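You operate a simulated robot arm through the tools that you are given. There is no shell and no other tool. Be economical: measure what you need, move in short steps, check, and stop when the job is done.

You run a simulated robot arm. Do the job below in one go: nothing can be reset, and whatever is moved stays where it is left.

Task
Wind the cream gauge plate up into green, then back into yellow.
Fine: shut the blue knob and open the red handle first; use the large dark grey knob; shut the red handle last. The collar stays locked.

It is judged by the outcome, as a careful person would: the job done as asked, and still so three seconds after it is handed in. It fails if anything else is knocked over, pushed out of place, dropped, spilled or broken.

Robot
A 7-joint arm with a two-finger parallel gripper, fixed in place. Base frame: the origin is at the foot of the arm, x ahead of it, y to its left, z up. Units: mm, degrees, N and s.
Its first joint turns from -166.0 to 166.0 degrees. Payload 4.4 kg.
Tool frame: the origin (TCP) lies between the finger pads and is the grasp point; the fingertips stand 23 mm ahead of it; z points along the fingers, y is the line along which they close. The gripper opens to 94 mm. The fingers are 38 mm wide and 10 mm thick; the gripper's body (54 by 96 mm) begins 39 mm behind the TCP.
Orientation is that of the tool frame in the base frame, as [roll, pitch, yaw] about the fixed x, y, z axes, in that order (R = Rz(yaw) Ry(pitch) Rx(roll)). With the fingers straight down and closing along the base's y, the tool's x points along the base's -x, its y along +y and its z along -z.

Tools
- The arm moves only by the tool play_rows. Its argument "motion" is a list of rows, each an object of numbers (a shift or turn left out is 0, a gripper value left out holds the last): "dx", "dy", "dz": the shift along the base's x, y, z in mm; "rx", "ry", "rz": the turn, a rotation vector about the base's x, y, z in degrees; "gripper": the gripper command, from -1 (fully open) to 1 (shut), values between in proportion. In form: [{"dx": .., "dy": .., "dz": .., "rx": .., "ry": .., "rz": .., "gripper": ..}, ...]. A call has 1 to 10 rows; each row is the pose to reach, as a shift and turn from the pose commanded when the call began. Each row takes 0.2 s and may step no farther than 50 mm and 8.6 degrees from the row before; otherwise, or with a gripper value out of range, the whole call is refused. Where a pose cannot be reached the arm comes as near as it can. A force on the tool above 40 N (or 10 N above the force at the start of the call, whichever is more), or a blocked arm, ends the call early, and 0.2 s more pass. The fingers move at their own pace (about 72 mm/s each) and stop on an object; they squeeze with about 41 N. The grip force told is the motor's: it shows also when the fingers shut on nothing. Time passes only in rows, and 0.2 s behind the last, so rows that repeat a pose let the fingers close. The reply holds the time, the measured pose of the TCP, the force on the tool along the base axes, the opening and the grip force, in the units named above and with some noise.
- Cameras (640 x 400 px; columns grow to the right, rows downward): "scene" is fixed at [406.7, -502, 1665.5]; the picture's right is [0.61, -0.79, 0.00], its down [-0.57, -0.45, -0.69] and it looks along [0.54, 0.42, -0.73] (base axes); focal length 314 px, centre (320, 200). "wrist" rides on the gripper at [-39, 0, -44] in the tool frame; the picture's right is [0.00, -1.00, 0.00], its down [0.97, 0.00, -0.24] and it looks along [0.24, 0.00, 0.97] (tool axes); focal length 218 px, centre (320, 200).
- camera(camera): a new picture of that camera. No time passes.
- pixel_to_xyz(camera, pixels): for up to 12 pixels [column, row] of the newest picture of that camera ("zoom" is the newest enlarged one), the place [x, y, z] in the base frame of the surface seen there, good to about 3 mm, but the place of the scene camera against the robot may be out by one fixed shift of up to 18 mm in any direction. No time passes.
- enlarge(camera, box): a new picture of the part [left, top, right, bottom] of that camera's present view, enlarged. No time passes.
- close_job(): hands the job in; it is judged then, once.

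Work in short steps. Measure before you move; look again where a grasp or a placing could have gone wrong, and mend it. You have 80 turns and 34 pictures in all, those below and enlarged ones among them. Open the gripper and draw the arm clear of the work before you hand the job in, unless the task says otherwise; then end with one line.

The tools are called after "Request:" by a JSON object that holds its "fn" and its "kwargs". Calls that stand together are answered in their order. play_rows: Moves the arm, as the interface text tells. Its arguments: {"type":"object","properties":{"motion":{"type":"array","items":{"type":"object","properties":{"dx":{"type":"number"},"dy":{"type":"number"},"dz":{"type":"number"},"rx":{"type":"number"},"ry":{"type":"number"},"rz":{"type":"number"},"gripper":{"type":"number"}}}}},"required":["motion"]} The other tools are called the same way: camera (camera) takes a picture; pixel_to_xyz (camera, pixels) gives the place of the surface under pixels of a picture; enlarge (camera, box) takes an enlarged picture of a part of a camera's view; close_job () hands the job in.

At the start:

```text
time: 0.0
ee_pos: [579.1, -145.1, 1234.2]
tcp_rot: [-180.0, 0.0, -179.9]
wrist_force: [-0.6, 0.3, 0.6]
grip_width: 94.1
finger_force: 0.0
```

scene: 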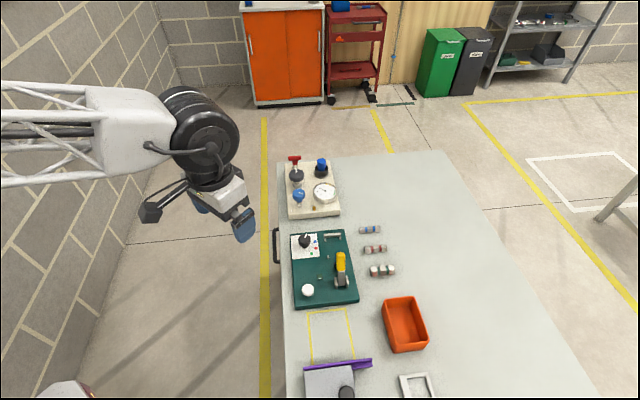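
wrist: 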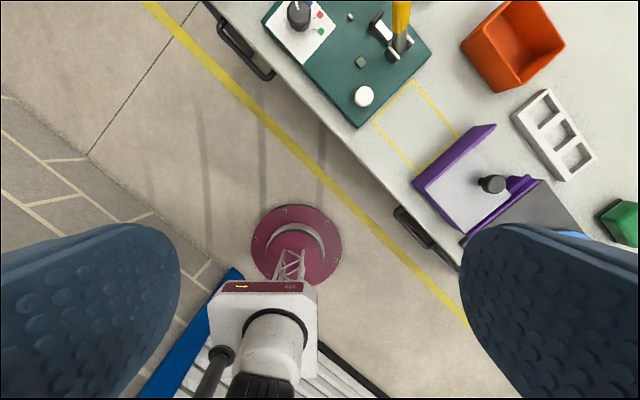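

The cream plate sits at about (313,188) in the scene picture. I enlarge it to identify its parts.

Request:
{"fn": "enlarge", "kwargs": {"camera": "scene", "box": [270, 140, 360, 225]}}

```text
4.71 times, centred on (315, 182) of scene
```

zoom: 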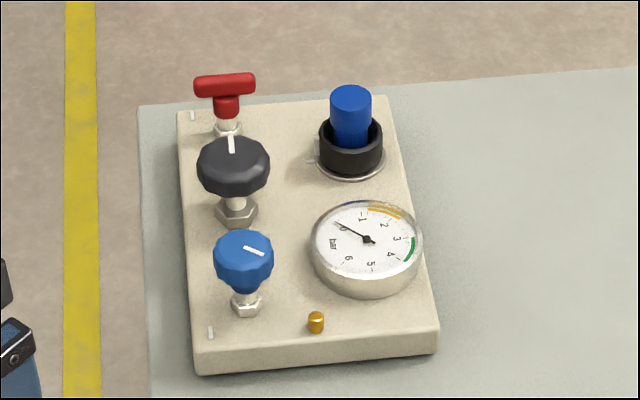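

The zoom shows the red T handle (225,85), grey knob (233,160), blue knob (244,255), collar (350,140) and gauge reading 0. I measure their places.

Request:
{"fn": "pixel_to_xyz", "kwargs": {"camera": "zoom", "pixels": [[205, 83], [243, 80], [226, 110], [232, 155], [234, 165], [244, 245], [246, 275], [350, 95], [367, 240], [280, 200], [300, 345], [315, 318]]}}

Request:
{"fn": "pixel_to_xyz", "kwargs": {"camera": "scene", "pixels": [[330, 230], [287, 215], [338, 214], [289, 164], [326, 163]]}}

```text
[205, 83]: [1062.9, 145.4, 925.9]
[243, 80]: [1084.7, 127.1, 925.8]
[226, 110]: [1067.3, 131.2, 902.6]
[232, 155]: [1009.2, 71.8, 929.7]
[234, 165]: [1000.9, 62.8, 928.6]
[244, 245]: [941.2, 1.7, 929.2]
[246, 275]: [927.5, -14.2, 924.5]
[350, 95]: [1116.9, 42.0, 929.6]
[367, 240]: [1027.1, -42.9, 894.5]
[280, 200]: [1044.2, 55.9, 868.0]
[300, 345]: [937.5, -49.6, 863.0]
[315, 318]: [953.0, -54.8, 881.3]
```

```text
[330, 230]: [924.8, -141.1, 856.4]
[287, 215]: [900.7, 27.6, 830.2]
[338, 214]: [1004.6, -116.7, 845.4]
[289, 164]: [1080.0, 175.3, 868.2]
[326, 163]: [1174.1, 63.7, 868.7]
```

The table reads about z=850 rather than 240, so I check the same surfaces with the wrist camera.

Request:
{"fn": "pixel_to_xyz", "kwargs": {"camera": "wrist", "pixels": [[298, 15], [364, 97], [480, 150], [400, 110], [290, 215], [530, 140], [150, 100]]}}

Request:
{"fn": "pixel_to_xyz", "kwargs": {"camera": "scene", "pixels": [[304, 240], [308, 289], [405, 325], [330, 320], [65, 390], [200, 300]]}}

```text
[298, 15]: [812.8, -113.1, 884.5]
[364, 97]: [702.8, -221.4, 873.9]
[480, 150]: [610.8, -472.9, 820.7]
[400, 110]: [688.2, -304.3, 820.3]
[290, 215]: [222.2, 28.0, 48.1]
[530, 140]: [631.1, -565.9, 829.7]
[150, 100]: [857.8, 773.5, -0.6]
```

```text
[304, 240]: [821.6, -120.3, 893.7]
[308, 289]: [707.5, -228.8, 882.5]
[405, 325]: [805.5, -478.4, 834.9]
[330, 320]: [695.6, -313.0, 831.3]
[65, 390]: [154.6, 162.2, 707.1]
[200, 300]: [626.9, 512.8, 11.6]
```

The two cameras agree: table top is at z≈820 (scene reads about +7,-8,+10 too far). I move above the plate, staying high, to look at it from the wrist.

Request:
{"fn": "play_rows", "kwargs": {"motion": [{"dx": 35, "dy": 17.5, "dz": -8}, {"dx": 70, "dy": 35, "dz": -16}, {"dx": 105, "dy": 52, "dz": -24}, {"dx": 140, "dy": 70, "dz": -32}, {"dx": 175, "dy": 87, "dz": -40}, {"dx": 210, "dy": 105, "dz": -48}, {"dx": 245, "dy": 122, "dz": -56}, {"dx": 280, "dy": 140, "dz": -64}, {"dx": 315, "dy": 157, "dz": -72}, {"dx": 350, "dy": 175, "dz": -80}]}}

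Request:
{"fn": "camera", "kwargs": {"camera": "wrist"}}

```text
time: 2.2
ee_pos: [931.0, 27.5, 1156.6]
tcp_rot: [-179.9, 0.0, -180.0]
wrist_force: [-0.7, 0.6, 0.4]
grip_width: 94.0
finger_force: 0.0
```

```text
30 pictures are left
```

wrist: 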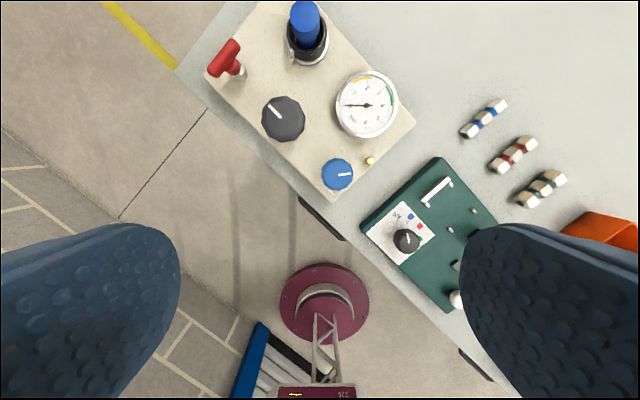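

The plate is fully in view at (310,90). I enlarge it for marks and measure the parts.

Request:
{"fn": "enlarge", "kwargs": {"camera": "wrist", "box": [190, 0, 430, 210]}}

Request:
{"fn": "pixel_to_xyz", "kwargs": {"camera": "wrist", "pixels": [[213, 72], [236, 45], [225, 58], [284, 118], [272, 107], [337, 173], [348, 174], [367, 105], [307, 10], [370, 160], [270, 60], [320, 150]]}}

```text
1.90 times, centred on (310, 105) of wrist
```

zoom: 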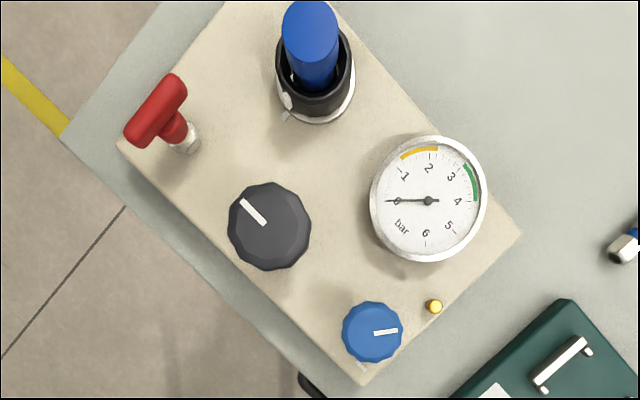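

```text
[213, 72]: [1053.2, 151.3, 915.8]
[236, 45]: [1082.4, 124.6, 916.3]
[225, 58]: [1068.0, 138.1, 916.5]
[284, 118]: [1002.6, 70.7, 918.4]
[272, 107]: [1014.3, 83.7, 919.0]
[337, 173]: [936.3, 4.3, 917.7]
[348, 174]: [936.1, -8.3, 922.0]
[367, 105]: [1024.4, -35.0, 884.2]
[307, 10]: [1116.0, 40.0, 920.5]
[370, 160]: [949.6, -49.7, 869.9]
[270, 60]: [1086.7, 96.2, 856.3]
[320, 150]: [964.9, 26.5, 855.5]
```

Small white ticks on the plate near the red handle and the blue knob may be stop marks. I enlarge those closely.

Request:
{"fn": "enlarge", "kwargs": {"camera": "scene", "box": [280, 150, 312, 172]}}

Request:
{"fn": "pixel_to_xyz", "kwargs": {"camera": "scene", "pixels": [[298, 164]]}}

Request:
{"fn": "enlarge", "kwargs": {"camera": "scene", "box": [280, 170, 350, 220]}}

```text
16.00 times, centred on (296, 161) of scene
```

zoom: 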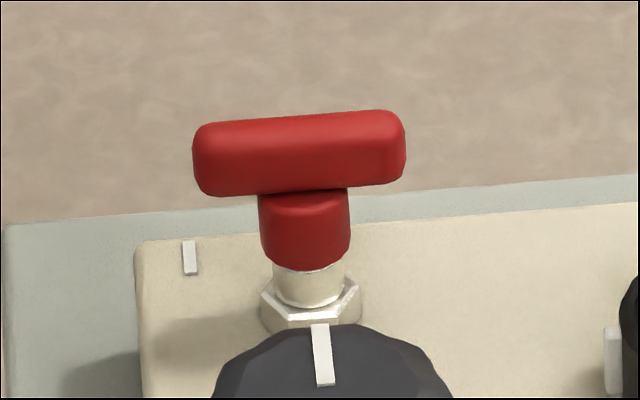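

```text
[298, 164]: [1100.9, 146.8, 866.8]
```

```text
8.00 times, centred on (315, 195) of scene
```

zoom: 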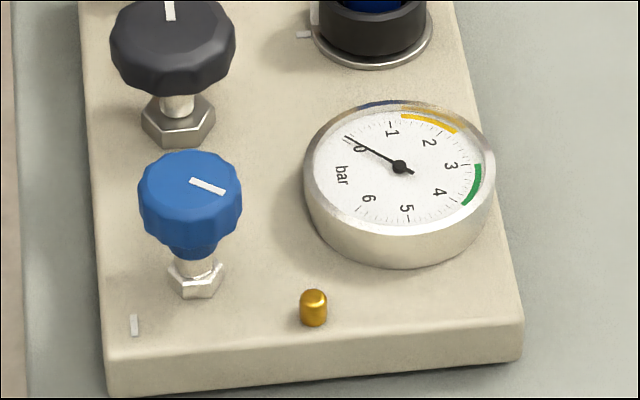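

I measure the blue-side and red-side ticks.

Request:
{"fn": "pixel_to_xyz", "kwargs": {"camera": "zoom", "pixels": [[133, 318], [134, 333], [194, 290], [170, 12], [178, 130], [207, 186], [303, 34], [316, 12]]}}

Request:
{"fn": "pixel_to_xyz", "kwargs": {"camera": "scene", "pixels": [[287.8, 164], [288.1, 165.3], [295, 168]]}}

```text
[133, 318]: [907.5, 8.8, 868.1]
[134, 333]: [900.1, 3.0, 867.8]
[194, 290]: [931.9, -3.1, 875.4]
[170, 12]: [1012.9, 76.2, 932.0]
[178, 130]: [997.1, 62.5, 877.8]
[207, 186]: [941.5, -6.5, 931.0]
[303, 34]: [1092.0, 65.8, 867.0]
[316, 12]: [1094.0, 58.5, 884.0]
```

```text
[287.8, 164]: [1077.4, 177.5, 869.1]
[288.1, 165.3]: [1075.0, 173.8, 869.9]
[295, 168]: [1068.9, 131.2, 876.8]
```

Those ticks lie at the plate corners and the collar's marks are aligned (locked), so I leave them. First job is the blue knob at (936,4), top z≈918; I come down above it, fingers partly open and turned +45°.

Request:
{"fn": "play_rows", "kwargs": {"motion": [{"dx": 1, "dy": -4, "dz": -30, "rz": 7.5, "gripper": -0.3}, {"dx": 2, "dy": -8, "dz": -60, "rz": 15}, {"dx": 3, "dy": -12, "dz": -90, "rz": 22.5}, {"dx": 4, "dy": -16, "dz": -120, "rz": 30}, {"dx": 5, "dy": -20, "dz": -150, "rz": 37.5}, {"dx": 5, "dy": -24, "dz": -180, "rz": 45}, {"dx": 5, "dy": -24, "dz": -180, "rz": 45}]}}

Request:
{"fn": "camera", "kwargs": {"camera": "wrist"}}

```text
time: 3.8
ee_pos: [935.9, 5.5, 975.3]
tcp_rot: [-180.0, 0.0, -134.8]
wrist_force: [0.0, -1.3, -0.3]
grip_width: 61.2
finger_force: 0.1
```

```text
26 pictures are left
```

wrist: 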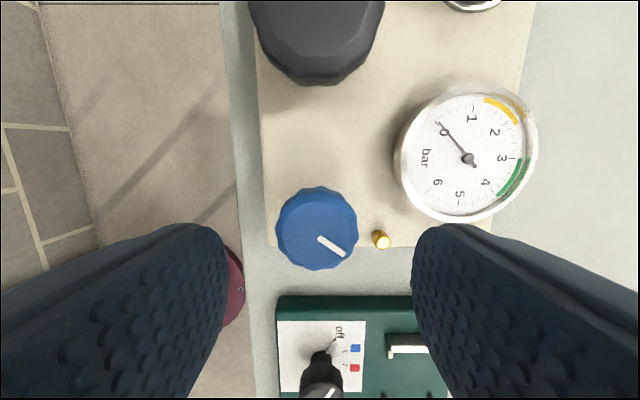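

The blue knob (318,228) is centred under the tool axis. I lower to TCP z≈921 and close on it.

Request:
{"fn": "play_rows", "kwargs": {"motion": [{"dx": 0.3, "dy": -1, "dz": -20}, {"dx": 0.3, "dy": -1, "dz": -40}, {"dx": 0.3, "dy": -1, "dz": -54}, {"dx": 0.3, "dy": -1, "dz": -54, "gripper": 1}, {"dx": 0.3, "dy": -1, "dz": -54, "gripper": 1}, {"dx": 0.3, "dy": -1, "dz": -54, "gripper": 1}]}}

```text
time: 5.2
ee_pos: [934.6, 4.8, 919.4]
tcp_rot: [179.9, 0.0, -135.0]
wrist_force: [-27.3, 20.4, 4.5]
grip_width: 41.8
finger_force: 45.1
```

Gripped at 41.8 mm, but with a 34 N side force along the closing line; I shift about 1.5 mm toward (-x,+y) to relieve it.

Request:
{"fn": "play_rows", "kwargs": {"motion": [{"dx": -0.5, "dy": 0.4}, {"dx": -1, "dy": 0.8}]}}

```text
time: 5.8
ee_pos: [934.2, 6.2, 919.6]
tcp_rot: [-180.0, 0.1, -135.1]
wrist_force: [-19.8, 17.8, -5.3]
grip_width: 41.9
finger_force: 45.1
```

Request:
{"fn": "play_rows", "kwargs": {"motion": [{"dx": -0.8, "dy": 0.8}, {"dx": -1.5, "dy": 1.5}]}}

```text
time: 6.4
ee_pos: [934.4, 6.1, 919.7]
tcp_rot: [-179.9, 0.1, -135.0]
wrist_force: [11.6, -1.1, -9.5]
grip_width: 41.4
finger_force: 45.0
stopped in row 2: the force on the tool passed its limit (the readings are from after the stop); the commanded pose is now the measured one
```

The side force is now small. I turn clockwise in small steps and watch the force.

Request:
{"fn": "play_rows", "kwargs": {"motion": [{"rz": -6}, {"rz": -12}, {"rz": -18}, {"rz": -24}, {"rz": -30}]}}

```text
time: 7.2
ee_pos: [934.6, 5.0, 918.1]
tcp_rot: [-179.8, 0.1, -149.9]
wrist_force: [9.9, -1.6, -8.7]
grip_width: 41.5
finger_force: 45.0
stopped in row 3: the force on the tool passed its limit (the readings are from after the stop); the commanded pose is now the measured one
```

It turned 15° then stopped; I check whether that is the knob's stop or side load by turning a little more.

Request:
{"fn": "play_rows", "kwargs": {"motion": [{"rz": -4}, {"rz": -8}, {"rz": -12}, {"rz": -16}]}}

Request:
{"fn": "enlarge", "kwargs": {"camera": "scene", "box": [270, 145, 350, 220]}}

```text
time: 8.2
ee_pos: [934.2, 4.5, 918.6]
tcp_rot: [-179.9, 0.2, -165.3]
wrist_force: [9.8, -1.4, -9.7]
grip_width: 41.5
finger_force: 45.1
stopped in row 4: the force on the tool passed its limit (the readings are from after the stop); the commanded pose is now the measured one
```

```text
5.33 times, centred on (310, 182) of scene
```

zoom: 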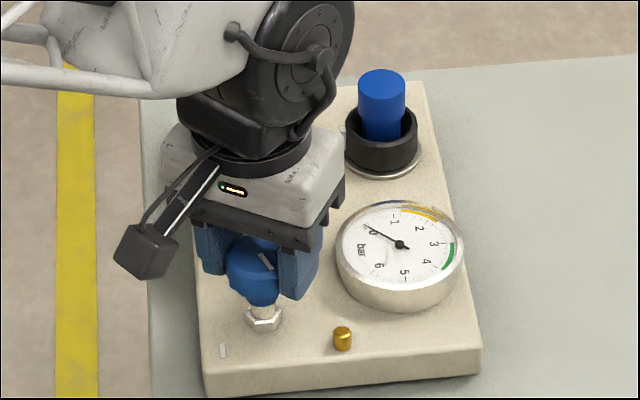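

The knob's mark turned with the fingers, so it isn't at a stop yet. I go on clockwise.

Request:
{"fn": "play_rows", "kwargs": {"motion": [{"rz": -6}, {"rz": -12}, {"rz": -18}, {"rz": -24}, {"rz": -30}, {"rz": -36}]}}

```text
time: 9.6
ee_pos: [934.4, 4.6, 920.6]
tcp_rot: [-179.8, 0.3, 158.7]
wrist_force: [0.0, -21.7, 0.4]
grip_width: 41.6
finger_force: 44.5
```

It turned 36° more freely; I go on.

Request:
{"fn": "play_rows", "kwargs": {"motion": [{"rz": -6}, {"rz": -12}, {"rz": -18}, {"rz": -24}, {"rz": -30}, {"rz": -36}]}}

```text
time: 11.0
ee_pos: [933.1, 4.0, 920.1]
tcp_rot: [-179.8, 0.1, 122.7]
wrist_force: [-21.7, -33.4, 0.3]
grip_width: 41.6
finger_force: 45.1
```

A side load of about 40 N has grown toward (-x,-y); I shift 1.5 mm that way and keep turning slightly.

Request:
{"fn": "play_rows", "kwargs": {"motion": [{"dx": -0.8, "dy": -0.7}, {"dx": -1.5, "dy": -1.3}, {"dx": -1.5, "dy": -1.3, "rz": -6}, {"dx": -1.5, "dy": -1.3, "rz": -12}, {"dx": -1.5, "dy": -1.3, "rz": -18}]}}

```text
time: 12.2
ee_pos: [933.9, 4.7, 920.1]
tcp_rot: [-179.9, 0.2, 104.7]
wrist_force: [14.3, 13.8, -6.4]
grip_width: 41.3
finger_force: 45.1
```

Load reversed to about 20 N and the knob turns on (120° so far). I continue.

Request:
{"fn": "play_rows", "kwargs": {"motion": [{"dx": 0.4, "dy": 0.2, "rz": -6}, {"dx": 0.6, "dy": 0.4, "rz": -12}, {"dx": 0.6, "dy": 0.4, "rz": -18}, {"dx": 0.6, "dy": 0.4, "rz": -24}, {"dx": 0.6, "dy": 0.4, "rz": -30}, {"dx": 0.6, "dy": 0.4, "rz": -36}]}}

Request:
{"fn": "enlarge", "kwargs": {"camera": "scene", "box": [270, 145, 350, 220]}}

```text
time: 13.6
ee_pos: [933.4, 3.6, 920.1]
tcp_rot: [-179.7, 0.2, 68.7]
wrist_force: [-15.6, -4.0, 8.5]
grip_width: 41.7
finger_force: 45.2
```

```text
5.33 times, centred on (310, 182) of scene
```

zoom: 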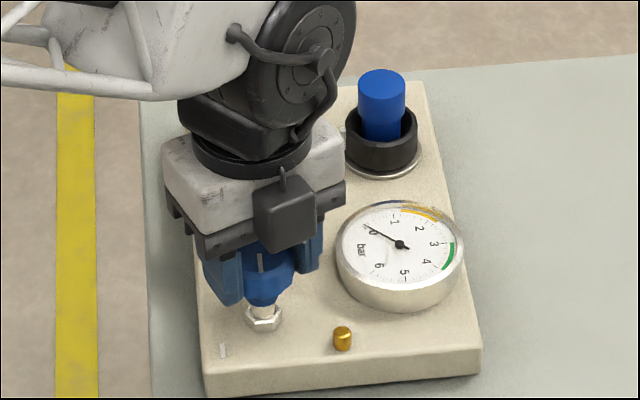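

The blue mark at (260,262) shows little turn since the last view, so the knob seems to have hit its stop and the fingers slipped round it. I open and rise to look.

Request:
{"fn": "play_rows", "kwargs": {"motion": [{"gripper": -0.3}, {"gripper": -0.3}, {"dz": 30}, {"dz": 55}, {"dz": 55}]}}

Request:
{"fn": "camera", "kwargs": {"camera": "wrist"}}

```text
time: 14.8
ee_pos: [932.8, 4.4, 974.8]
tcp_rot: [-180.0, 0.2, 68.8]
wrist_force: [0.0, 0.5, 0.1]
grip_width: 60.9
finger_force: 0.1
```

```text
23 pictures are left
```

wrist: 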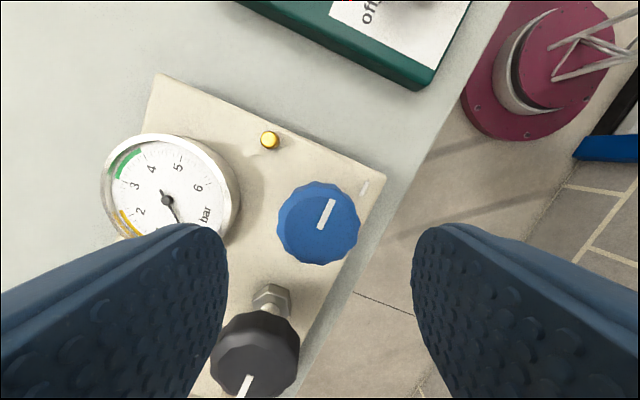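

The blue mark now lies exactly along the plate's long axis, parallel to its tick, and the fingers slipped beyond there: it is at its shut stop. Next I move above the red handle at (1068,138), turning so the fingers close across its bar.

Request:
{"fn": "play_rows", "kwargs": {"motion": [{"dx": 13, "dy": 13, "dz": 10, "rz": 6.6}, {"dx": 27, "dy": 27, "dz": 20, "rz": 13.2}, {"dx": 40, "dy": 40, "dz": 25, "rz": 19.8}, {"dx": 54, "dy": 53, "dz": 25, "rz": 26.4}, {"dx": 68, "dy": 67, "dz": 25, "rz": 33}, {"dx": 81, "dy": 80, "dz": 25, "rz": 39.6}, {"dx": 95, "dy": 94, "dz": 25, "rz": 46.2}, {"dx": 108, "dy": 107, "dz": 25, "rz": 52.8}, {"dx": 122, "dy": 120, "dz": 25, "rz": 59.4}, {"dx": 135, "dy": 134, "dz": 25, "rz": 66.2}]}}

Request:
{"fn": "camera", "kwargs": {"camera": "wrist"}}

```text
time: 17.0
ee_pos: [1069.5, 137.5, 1000.3]
tcp_rot: [-179.9, 0.1, 135.1]
wrist_force: [0.1, 0.1, 1.2]
grip_width: 61.2
finger_force: 0.1
```

```text
22 pictures are left
```

wrist: 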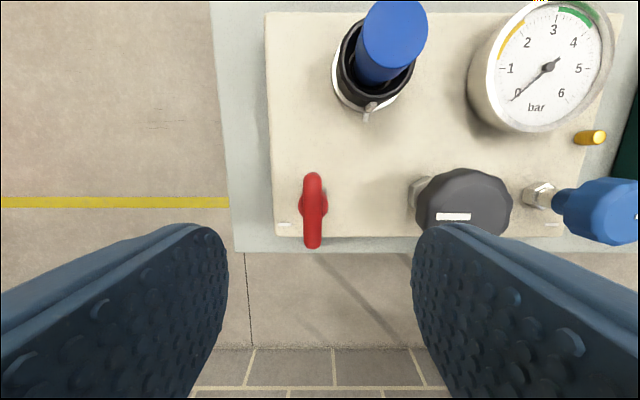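

The red bar is at (313,210), vertical in the view, about 4 mm to the left of the axis. I correct +3,+3, descend and close gently on it.

Request:
{"fn": "play_rows", "kwargs": {"motion": [{"dx": 2.5, "dy": 3.3, "dz": -25, "gripper": 0}, {"dx": 2.5, "dy": 3.3, "dz": -50}, {"dx": 2.5, "dy": 3.3, "dz": -70}, {"dx": 2.5, "dy": 3.3, "dz": -81}, {"dx": 2.5, "dy": 3.3, "dz": -81, "gripper": 0.4}, {"dx": 2.5, "dy": 3.3, "dz": -81, "gripper": 1}, {"dx": 2.5, "dy": 3.3, "dz": -81, "gripper": 1}, {"dx": 2.5, "dy": 3.3, "dz": -81, "gripper": 1}]}}

```text
time: 18.8
ee_pos: [1070.3, 142.1, 920.2]
tcp_rot: [-179.8, 0.1, 135.0]
wrist_force: [-15.6, -8.9, 4.7]
grip_width: 20.3
finger_force: 44.9
```

Gripped at 20.3 mm. I turn counter-clockwise to open, easing the side load slightly.

Request:
{"fn": "play_rows", "kwargs": {"motion": [{"dx": -0.7, "dy": -0.5, "rz": 6}, {"dx": -0.7, "dy": -0.5, "rz": 12}, {"dx": -0.7, "dy": -0.5, "rz": 18}, {"dx": -0.7, "dy": -0.5, "rz": 24}, {"dx": -0.7, "dy": -0.5, "rz": 30}]}}

```text
time: 20.0
ee_pos: [1070.7, 141.5, 919.3]
tcp_rot: [-179.9, 0.3, 165.2]
wrist_force: [31.6, 18.6, -3.0]
grip_width: 20.6
finger_force: 44.6
```

It turned 30°, with the load now toward (+x,+y). I shift +1.2,+0.7 and go on.

Request:
{"fn": "play_rows", "kwargs": {"motion": [{"dx": 0.7, "dy": 0.4}, {"dx": 1.2, "dy": 0.7, "rz": 5}, {"dx": 1.2, "dy": 0.7, "rz": 10}, {"dx": 1.2, "dy": 0.7, "rz": 15}, {"dx": 1.2, "dy": 0.7, "rz": 20}, {"dx": 1.2, "dy": 0.7, "rz": 25}]}}

```text
time: 21.4
ee_pos: [1070.7, 142.2, 919.4]
tcp_rot: [-179.9, 0.2, -169.8]
wrist_force: [-25.0, 16.6, 19.3]
grip_width: 20.4
finger_force: 45.6
```

55° turned. I go on toward the quarter turn.

Request:
{"fn": "play_rows", "kwargs": {"motion": [{"dx": -0.6, "dy": 0.4}, {"dx": -0.6, "dy": 0.4, "rz": 6}, {"dx": -0.6, "dy": 0.4, "rz": 12}, {"dx": -0.6, "dy": 0.4, "rz": 18}, {"dx": -0.6, "dy": 0.4, "rz": 24}, {"dx": -0.6, "dy": 0.4, "rz": 30}, {"dx": -0.6, "dy": 0.4, "rz": 36}]}}

Request:
{"fn": "enlarge", "kwargs": {"camera": "scene", "box": [270, 145, 350, 220]}}

```text
time: 23.0
ee_pos: [1071.6, 143.4, 918.6]
tcp_rot: [-179.9, 0.3, -133.8]
wrist_force: [-17.3, 21.4, 27.3]
grip_width: 20.6
finger_force: 44.5
```

```text
5.33 times, centred on (310, 182) of scene
```

zoom: 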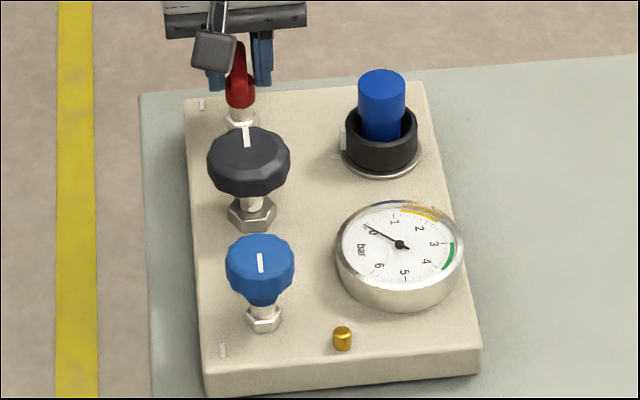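

The handle now lies along the plate. I push a few degrees more to be sure it's at its stop, then release and rise to look.

Request:
{"fn": "play_rows", "kwargs": {"motion": [{"dx": -0.4, "dy": 0.4, "rz": 4}, {"dx": -0.4, "dy": 0.4, "rz": 8}, {"rz": 8, "gripper": 0.2}, {"rz": 8, "gripper": 0}, {"rz": 8, "dz": 35, "gripper": 0}, {"rz": 8, "dz": 70}, {"rz": 8, "dz": 80}]}}

Request:
{"fn": "camera", "kwargs": {"camera": "wrist"}}

```text
time: 24.6
ee_pos: [1070.9, 140.9, 999.2]
tcp_rot: [-179.9, 0.1, -125.9]
wrist_force: [0.3, 0.3, -0.7]
grip_width: 47.0
finger_force: 0.1
```

```text
20 pictures are left
```

wrist: 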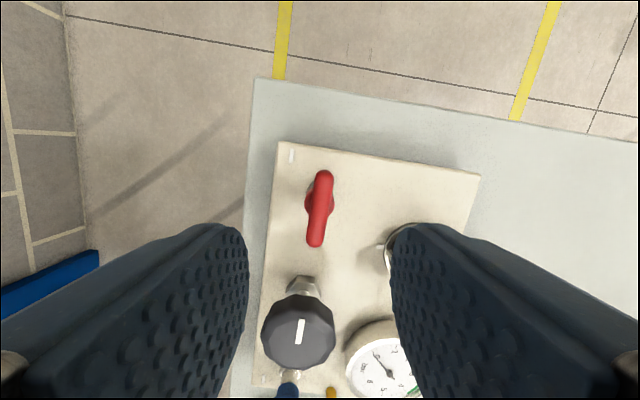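

Red is open, lying along the plate. Next the grey knob at about (1003,70): I move above it with the gripper opened to ~75 mm and check centring.

Request:
{"fn": "play_rows", "kwargs": {"motion": [{"dx": -17, "dy": -17, "dz": -5, "gripper": -0.65}, {"dx": -34, "dy": -35, "dz": -10}, {"dx": -51, "dy": -52, "dz": -20}, {"dx": -68, "dy": -70.5, "dz": -25}, {"dx": -68, "dy": -70.5, "dz": -25}]}}

Request:
{"fn": "camera", "kwargs": {"camera": "wrist"}}

```text
time: 25.8
ee_pos: [1004.2, 69.8, 974.6]
tcp_rot: [-179.8, 0.2, -126.0]
wrist_force: [0.6, -0.5, -0.2]
grip_width: 77.7
finger_force: 0.0
```

```text
19 pictures are left
```

wrist: 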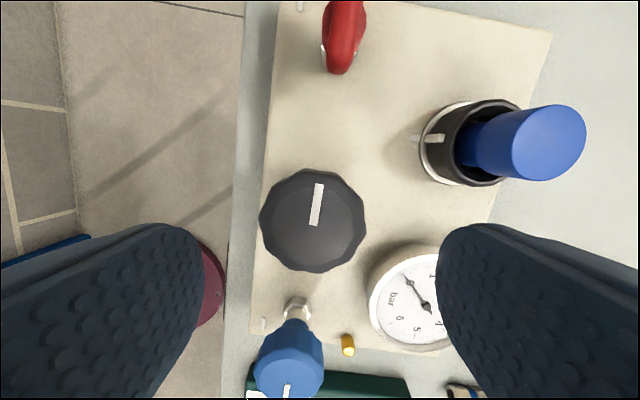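

The grey knob is at (313,222), i.e. about (1003,74) — consistent with the midpoint of blue and red. I shift, descend to z≈920 and close.

Request:
{"fn": "play_rows", "kwargs": {"motion": [{"dx": -1.2, "dy": 4, "dz": -20}, {"dx": -1.2, "dy": 4, "dz": -40}, {"dx": -1.2, "dy": 4, "dz": -54}, {"dx": -1.2, "dy": 4, "dz": -54, "gripper": -0.3}, {"dx": -1.2, "dy": 4, "dz": -54, "gripper": 1}, {"dx": -1.2, "dy": 4, "dz": -54, "gripper": 1}]}}

```text
time: 27.1
ee_pos: [1003.0, 74.2, 919.1]
tcp_rot: [-179.7, 0.2, -126.0]
wrist_force: [11.6, -4.8, -5.1]
grip_width: 52.9
finger_force: 44.6
stopped in row 6: the force on the tool passed its limit (the readings are from after the stop); the commanded pose is now the measured one
```

Well centred, gripped at 52.9 mm. I turn clockwise 30° and then look at the gauge.

Request:
{"fn": "play_rows", "kwargs": {"motion": [{"rz": -5}, {"rz": -10}, {"rz": -15}, {"rz": -20}, {"rz": -25}, {"rz": -30}]}}

Request:
{"fn": "enlarge", "kwargs": {"camera": "scene", "box": [280, 150, 350, 220]}}

```text
time: 28.2
ee_pos: [1003.2, 74.9, 920.2]
tcp_rot: [-179.6, 0.4, -146.8]
wrist_force: [11.3, -5.9, -5.7]
grip_width: 53.1
finger_force: 44.6
stopped in row 5: the force on the tool passed its limit (the readings are from after the stop); the commanded pose is now the measured one
```

```text
5.71 times, centred on (315, 185) of scene
```

zoom: 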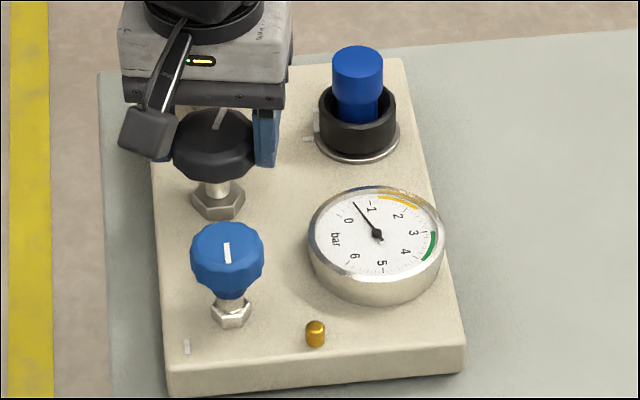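

Gauge climbs to about 0.75 after 21°. Green spans about 3–4, so I turn on another ~50° and look.

Request:
{"fn": "play_rows", "kwargs": {"motion": [{"rz": -5}, {"rz": -10}, {"rz": -15}, {"rz": -20}, {"rz": -25}, {"rz": -30}, {"rz": -35}, {"rz": -40}, {"rz": -45}, {"rz": -50}]}}

Request:
{"fn": "enlarge", "kwargs": {"camera": "scene", "box": [280, 150, 350, 220]}}

```text
time: 29.5
ee_pos: [1004.0, 72.9, 919.3]
tcp_rot: [-179.6, 0.3, -173.2]
wrist_force: [10.3, -7.6, -4.2]
grip_width: 53.2
finger_force: 45.2
stopped in row 6: the force on the tool passed its limit (the readings are from after the stop); the commanded pose is now the measured one
```

```text
5.71 times, centred on (315, 185) of scene
```

zoom: 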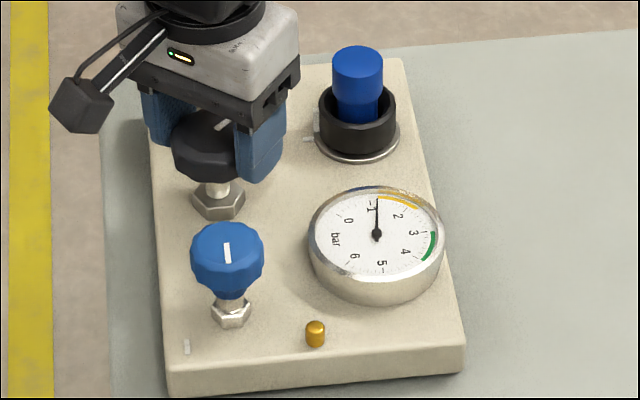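

Now about 1.25 bar after 47°. I keep on clockwise, easing position by under 1 mm.

Request:
{"fn": "play_rows", "kwargs": {"motion": [{"dx": -0.4, "dy": 0.5, "rz": -5}, {"dx": -0.4, "dy": 0.5, "rz": -10}, {"dx": -0.4, "dy": 0.5, "rz": -15}, {"dx": -0.4, "dy": 0.5, "rz": -20}, {"dx": -0.4, "dy": 0.5, "rz": -25}, {"dx": -0.4, "dy": 0.5, "rz": -30}, {"dx": -0.4, "dy": 0.5, "rz": -35}, {"dx": -0.4, "dy": 0.5, "rz": -40}]}}

```text
time: 30.3
ee_pos: [1003.9, 72.8, 920.4]
tcp_rot: [-179.6, 0.2, 171.4]
wrist_force: [10.0, -7.7, -3.7]
grip_width: 53.1
finger_force: 45.0
stopped in row 4: the force on the tool passed its limit (the readings are from after the stop); the commanded pose is now the measured one
```

15° further. I carry on in the same manner.

Request:
{"fn": "play_rows", "kwargs": {"motion": [{"rz": -4}, {"rz": -8}, {"rz": -12}, {"rz": -16}, {"rz": -20}, {"rz": -24}, {"rz": -28}, {"rz": -32}, {"rz": -36}]}}

```text
time: 32.3
ee_pos: [1003.5, 71.2, 920.5]
tcp_rot: [-179.6, 0.3, 135.4]
wrist_force: [5.2, -33.1, -14.2]
grip_width: 53.1
finger_force: 45.3
```

Request:
{"fn": "enlarge", "kwargs": {"camera": "scene", "box": [280, 150, 350, 220]}}

```text
5.71 times, centred on (315, 185) of scene
```

zoom: 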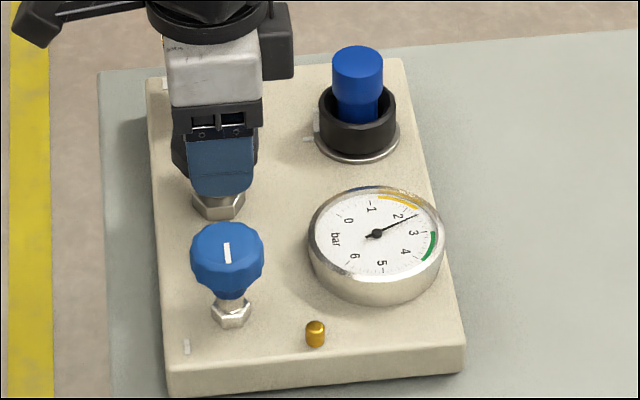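

Gauge is about 2.4 after ~99° (≈40° per bar). I turn 42° more toward 3.5.

Request:
{"fn": "play_rows", "kwargs": {"motion": [{"dy": -0.5}, {"dy": -0.9, "rz": -5}, {"dy": -0.9, "rz": -10}, {"dy": -0.9, "rz": -15}, {"dy": -0.9, "rz": -20}, {"dy": -0.9, "rz": -25}, {"dy": -0.9, "rz": -30}, {"dy": -0.9, "rz": -36}, {"dy": -0.9, "rz": -42}]}}

Request:
{"fn": "enlarge", "kwargs": {"camera": "scene", "box": [280, 150, 350, 220]}}

```text
time: 33.4
ee_pos: [1001.7, 72.2, 920.6]
tcp_rot: [-179.5, 0.3, 118.9]
wrist_force: [-1.4, -11.4, 1.1]
grip_width: 52.9
finger_force: 45.0
stopped in row 5: the force on the tool passed its limit (the readings are from after the stop); the commanded pose is now the measured one
```

```text
5.71 times, centred on (315, 185) of scene
```

zoom: 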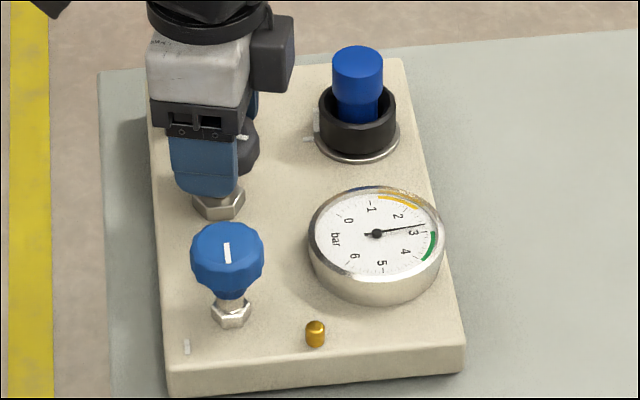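

About 2.8 now; 26° more, with no added shift.

Request:
{"fn": "play_rows", "kwargs": {"motion": [{"rz": -4}, {"rz": -8}, {"rz": -12}, {"rz": -16}, {"rz": -20}, {"rz": -24}, {"rz": -26}]}}

Request:
{"fn": "enlarge", "kwargs": {"camera": "scene", "box": [280, 150, 350, 220]}}

```text
time: 34.8
ee_pos: [1002.3, 71.3, 920.7]
tcp_rot: [-179.4, 0.3, 96.5]
wrist_force: [-10.7, -5.4, 6.4]
grip_width: 52.9
finger_force: 45.1
stopped in row 6: the force on the tool passed its limit (the readings are from after the stop); the commanded pose is now the measured one
```

```text
5.71 times, centred on (315, 185) of scene
```

zoom: 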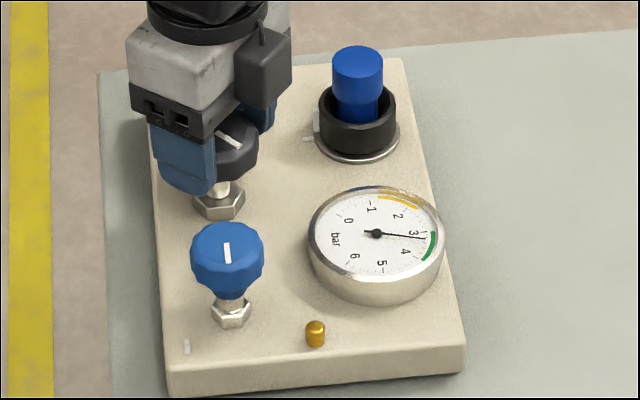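

About 3.2, just in green. I go 9° further for a clear reading in the band.

Request:
{"fn": "play_rows", "kwargs": {"motion": [{"dx": -0.3, "rz": -3}, {"dx": -0.3, "rz": -6}, {"dx": -0.3, "rz": -10}, {"dx": -0.3, "rz": -10}]}}

Request:
{"fn": "enlarge", "kwargs": {"camera": "scene", "box": [310, 170, 345, 205]}}

```text
time: 35.8
ee_pos: [1001.8, 71.6, 921.1]
tcp_rot: [-179.4, 0.4, 86.5]
wrist_force: [-25.7, -5.8, 12.6]
grip_width: 52.9
finger_force: 44.7
```

```text
11.43 times, centred on (328, 188) of scene
```

zoom: 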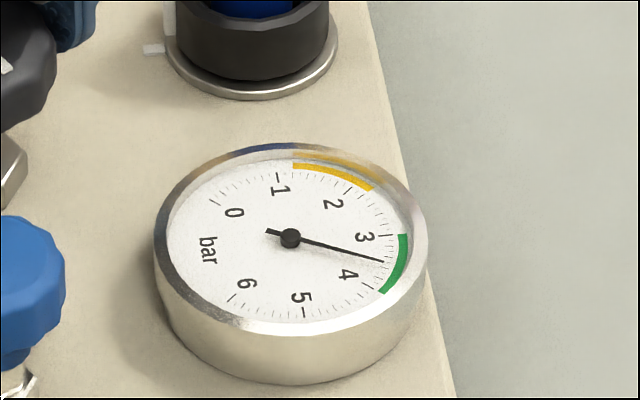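

The needle is mid-green (~3.5). I hold briefly, then turn back counter-clockwise.

Request:
{"fn": "play_rows", "kwargs": {"motion": [{}, {}, {"rz": 5}, {"rz": 10}, {"rz": 15}, {"rz": 20}, {"rz": 25}, {"rz": 30}, {"rz": 35}, {"rz": 40}]}}

```text
time: 38.0
ee_pos: [1003.4, 71.8, 920.0]
tcp_rot: [-179.5, 0.3, 126.7]
wrist_force: [17.7, -4.8, 4.2]
grip_width: 53.5
finger_force: 45.0
```

40° back with no stop; I turn another 25° and read the gauge.

Request:
{"fn": "play_rows", "kwargs": {"motion": [{"rz": 5}, {"rz": 10}, {"rz": 15}, {"rz": 20}, {"rz": 25}, {"rz": 25}]}}

Request:
{"fn": "enlarge", "kwargs": {"camera": "scene", "box": [290, 160, 345, 205]}}

```text
time: 39.4
ee_pos: [1003.4, 72.2, 919.6]
tcp_rot: [-179.5, 0.3, 151.7]
wrist_force: [36.3, 15.4, 5.7]
grip_width: 52.7
finger_force: 44.9
```

```text
8.89 times, centred on (318, 182) of scene
```

zoom: 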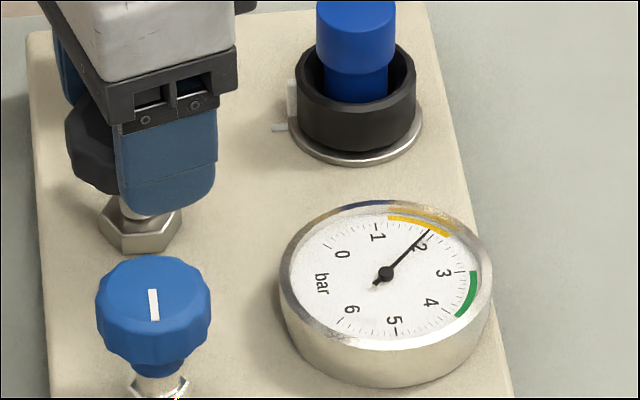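

About 1.95, in yellow near its upper end. 11° further for the middle, easing the side load.

Request:
{"fn": "play_rows", "kwargs": {"motion": [{"dx": 0.7, "dy": 0.3}, {"dx": 0.7, "dy": 0.3, "rz": 4}, {"dx": 0.7, "dy": 0.3, "rz": 8}, {"dx": 0.7, "dy": 0.3, "rz": 11}, {"dx": 0.7, "dy": 0.3, "rz": 11}]}}

Request:
{"fn": "enlarge", "kwargs": {"camera": "scene", "box": [290, 160, 345, 205]}}

```text
time: 40.6
ee_pos: [1005.0, 73.2, 920.5]
tcp_rot: [-179.6, 0.4, 162.7]
wrist_force: [22.9, 23.6, 13.2]
grip_width: 53.0
finger_force: 44.4
```

```text
8.89 times, centred on (318, 182) of scene
```

zoom: 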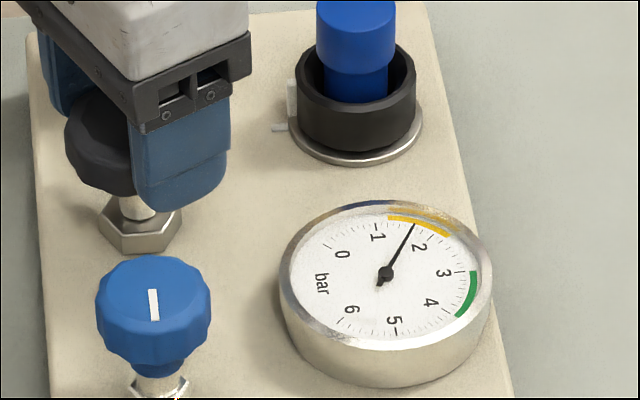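

Needle mid-yellow (~1.7). I open, rise, and read again while moving toward the red handle, rotating +62° to grip across its bar.

Request:
{"fn": "play_rows", "kwargs": {"motion": [{"gripper": -0.6}, {"gripper": -0.6}, {"dz": 40, "gripper": -0.6}, {"dz": 80}, {"dx": 8, "dy": 8, "dz": 80, "rz": 8}, {"dx": 18, "dy": 18, "dz": 80, "rz": 16}, {"dx": 30, "dy": 30, "dz": 80, "rz": 24}, {"dx": 42, "dy": 42, "dz": 80, "rz": 32}, {"dx": 54, "dy": 54, "dz": 80, "rz": 40}, {"dx": 66, "dy": 67, "dz": 80, "rz": 48}]}}

Request:
{"fn": "play_rows", "kwargs": {"motion": [{"rz": 7}, {"rz": 14, "gripper": -0.1}, {"rz": 14}]}}

Request:
{"fn": "camera", "kwargs": {"camera": "wrist"}}

```text
time: 42.8
ee_pos: [1070.0, 140.2, 1001.8]
tcp_rot: [-179.3, 0.3, -149.2]
wrist_force: [-0.2, -0.4, 0.7]
grip_width: 75.1
finger_force: 0.0
```

```text
time: 43.6
ee_pos: [1068.4, 140.2, 1000.7]
tcp_rot: [-179.4, 0.3, -135.3]
wrist_force: [-0.1, 0.0, 0.2]
grip_width: 51.7
finger_force: 0.0
```

```text
10 pictures are left
```

wrist: 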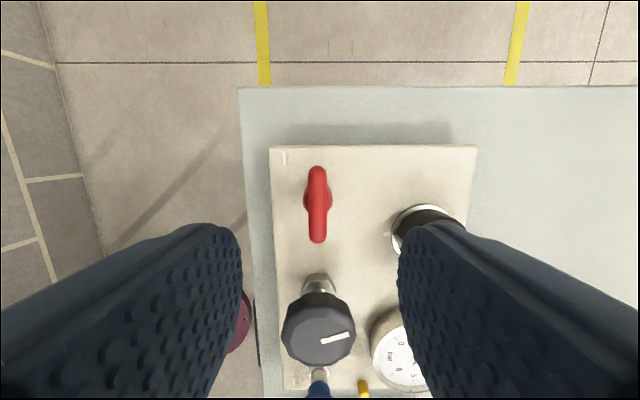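

The red bar at (317,204) is nearly centred. I adjust by about +1.5,+2.5, descend and grip it.

Request:
{"fn": "play_rows", "kwargs": {"motion": [{"dx": 1.5, "dy": 2.6, "dz": -25, "gripper": 0}, {"dx": 1.5, "dy": 2.6, "dz": -50}, {"dx": 1.5, "dy": 2.6, "dz": -70}, {"dx": 1.5, "dy": 2.6, "dz": -80.5}, {"dx": 1.5, "dy": 2.6, "dz": -80.5, "gripper": 0.4}, {"dx": 1.5, "dy": 2.6, "dz": -80.5, "gripper": 1}, {"dx": 1.5, "dy": 2.6, "dz": -80.5, "gripper": 1}, {"dx": 1.5, "dy": 2.6, "dz": -80.5, "gripper": 1}]}}

```text
time: 45.4
ee_pos: [1069.5, 142.0, 920.6]
tcp_rot: [-179.4, 0.3, -135.3]
wrist_force: [2.8, -1.7, 2.0]
grip_width: 20.6
finger_force: 45.3
```

Well gripped with hardly any side load. I turn clockwise 54° first.

Request:
{"fn": "play_rows", "kwargs": {"motion": [{"rz": -6}, {"rz": -12}, {"rz": -18}, {"rz": -24}, {"rz": -30}, {"rz": -36}, {"rz": -42}, {"rz": -48}, {"rz": -54}]}}

```text
time: 47.4
ee_pos: [1070.0, 141.5, 920.9]
tcp_rot: [-179.5, 0.3, 170.5]
wrist_force: [21.1, 11.8, 6.3]
grip_width: 20.4
finger_force: 44.5
```

54° done; I finish the quarter turn plus a few degrees against the stop.

Request:
{"fn": "play_rows", "kwargs": {"motion": [{"dx": 0.4, "dy": 0.2, "rz": -6}, {"dx": 0.6, "dy": 0.3, "rz": -12}, {"dx": 0.6, "dy": 0.3, "rz": -18}, {"dx": 0.6, "dy": 0.3, "rz": -24}, {"dx": 0.6, "dy": 0.3, "rz": -30}, {"dx": 0.6, "dy": 0.3, "rz": -36}, {"dx": 0.6, "dy": 0.3, "rz": -40}]}}

Request:
{"fn": "enlarge", "kwargs": {"camera": "scene", "box": [275, 145, 350, 210]}}

```text
time: 49.0
ee_pos: [1070.6, 142.8, 920.8]
tcp_rot: [-179.4, 0.3, 130.6]
wrist_force: [-24.3, 6.1, 20.0]
grip_width: 20.7
finger_force: 45.1
```

```text
6.15 times, centred on (312, 178) of scene
```

zoom: 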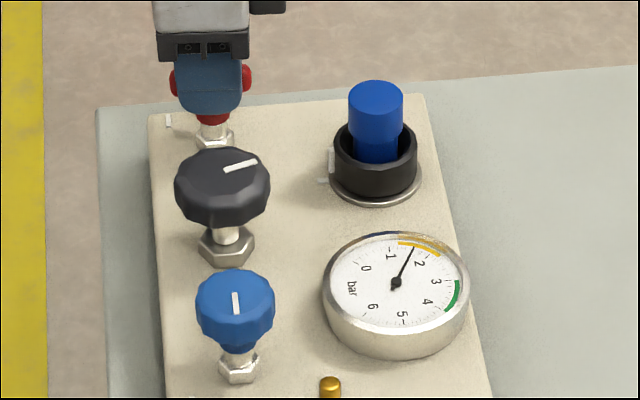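

The handle is back across the plate and the gauge still shows ~1.7 in yellow. I release, rise, back off toward the base and look once more.

Request:
{"fn": "play_rows", "kwargs": {"motion": [{"gripper": 0.3}, {"gripper": 0}, {"dz": 40, "gripper": 0}, {"dz": 85}, {"dz": 130}, {"dx": -30, "dy": -10, "dz": 160}, {"dx": -65, "dy": -20, "dz": 180}, {"dx": -105, "dy": -30, "dz": 200}, {"dx": -150, "dy": -40, "dz": 210}, {"dx": -195, "dy": -50, "dz": 215}]}}

Request:
{"fn": "enlarge", "kwargs": {"camera": "scene", "box": [270, 145, 350, 220]}}

Request:
{"fn": "camera", "kwargs": {"camera": "wrist"}}

```text
time: 51.2
ee_pos: [872.9, 91.7, 1133.6]
tcp_rot: [-179.4, 0.3, 130.7]
wrist_force: [-0.1, -0.1, -0.6]
grip_width: 47.1
finger_force: 0.0
```

```text
5.33 times, centred on (310, 182) of scene
```

zoom: 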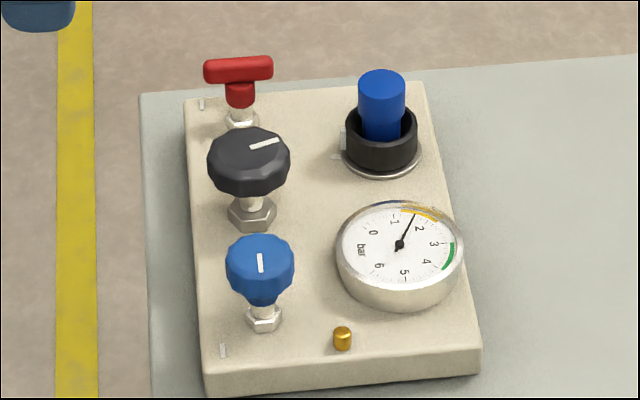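

```text
7 pictures are left
```

wrist: 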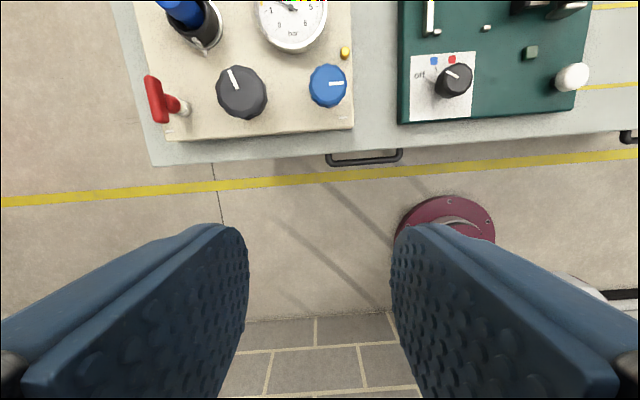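

Red is shut across the plate, blue is at its stop, the collar marks are still aligned, and the gauge holds at about 1.7 in yellow with the arm clear. I hand the job in.

Request:
{"fn": "close_job", "kwargs": {}}

```text
The job is handed in.
```

The gauge went up to about 3.5 in green and back to about 1.7 in yellow, where it held after the red handle was shut; blue was shut and red opened first, and the collar was left locked.
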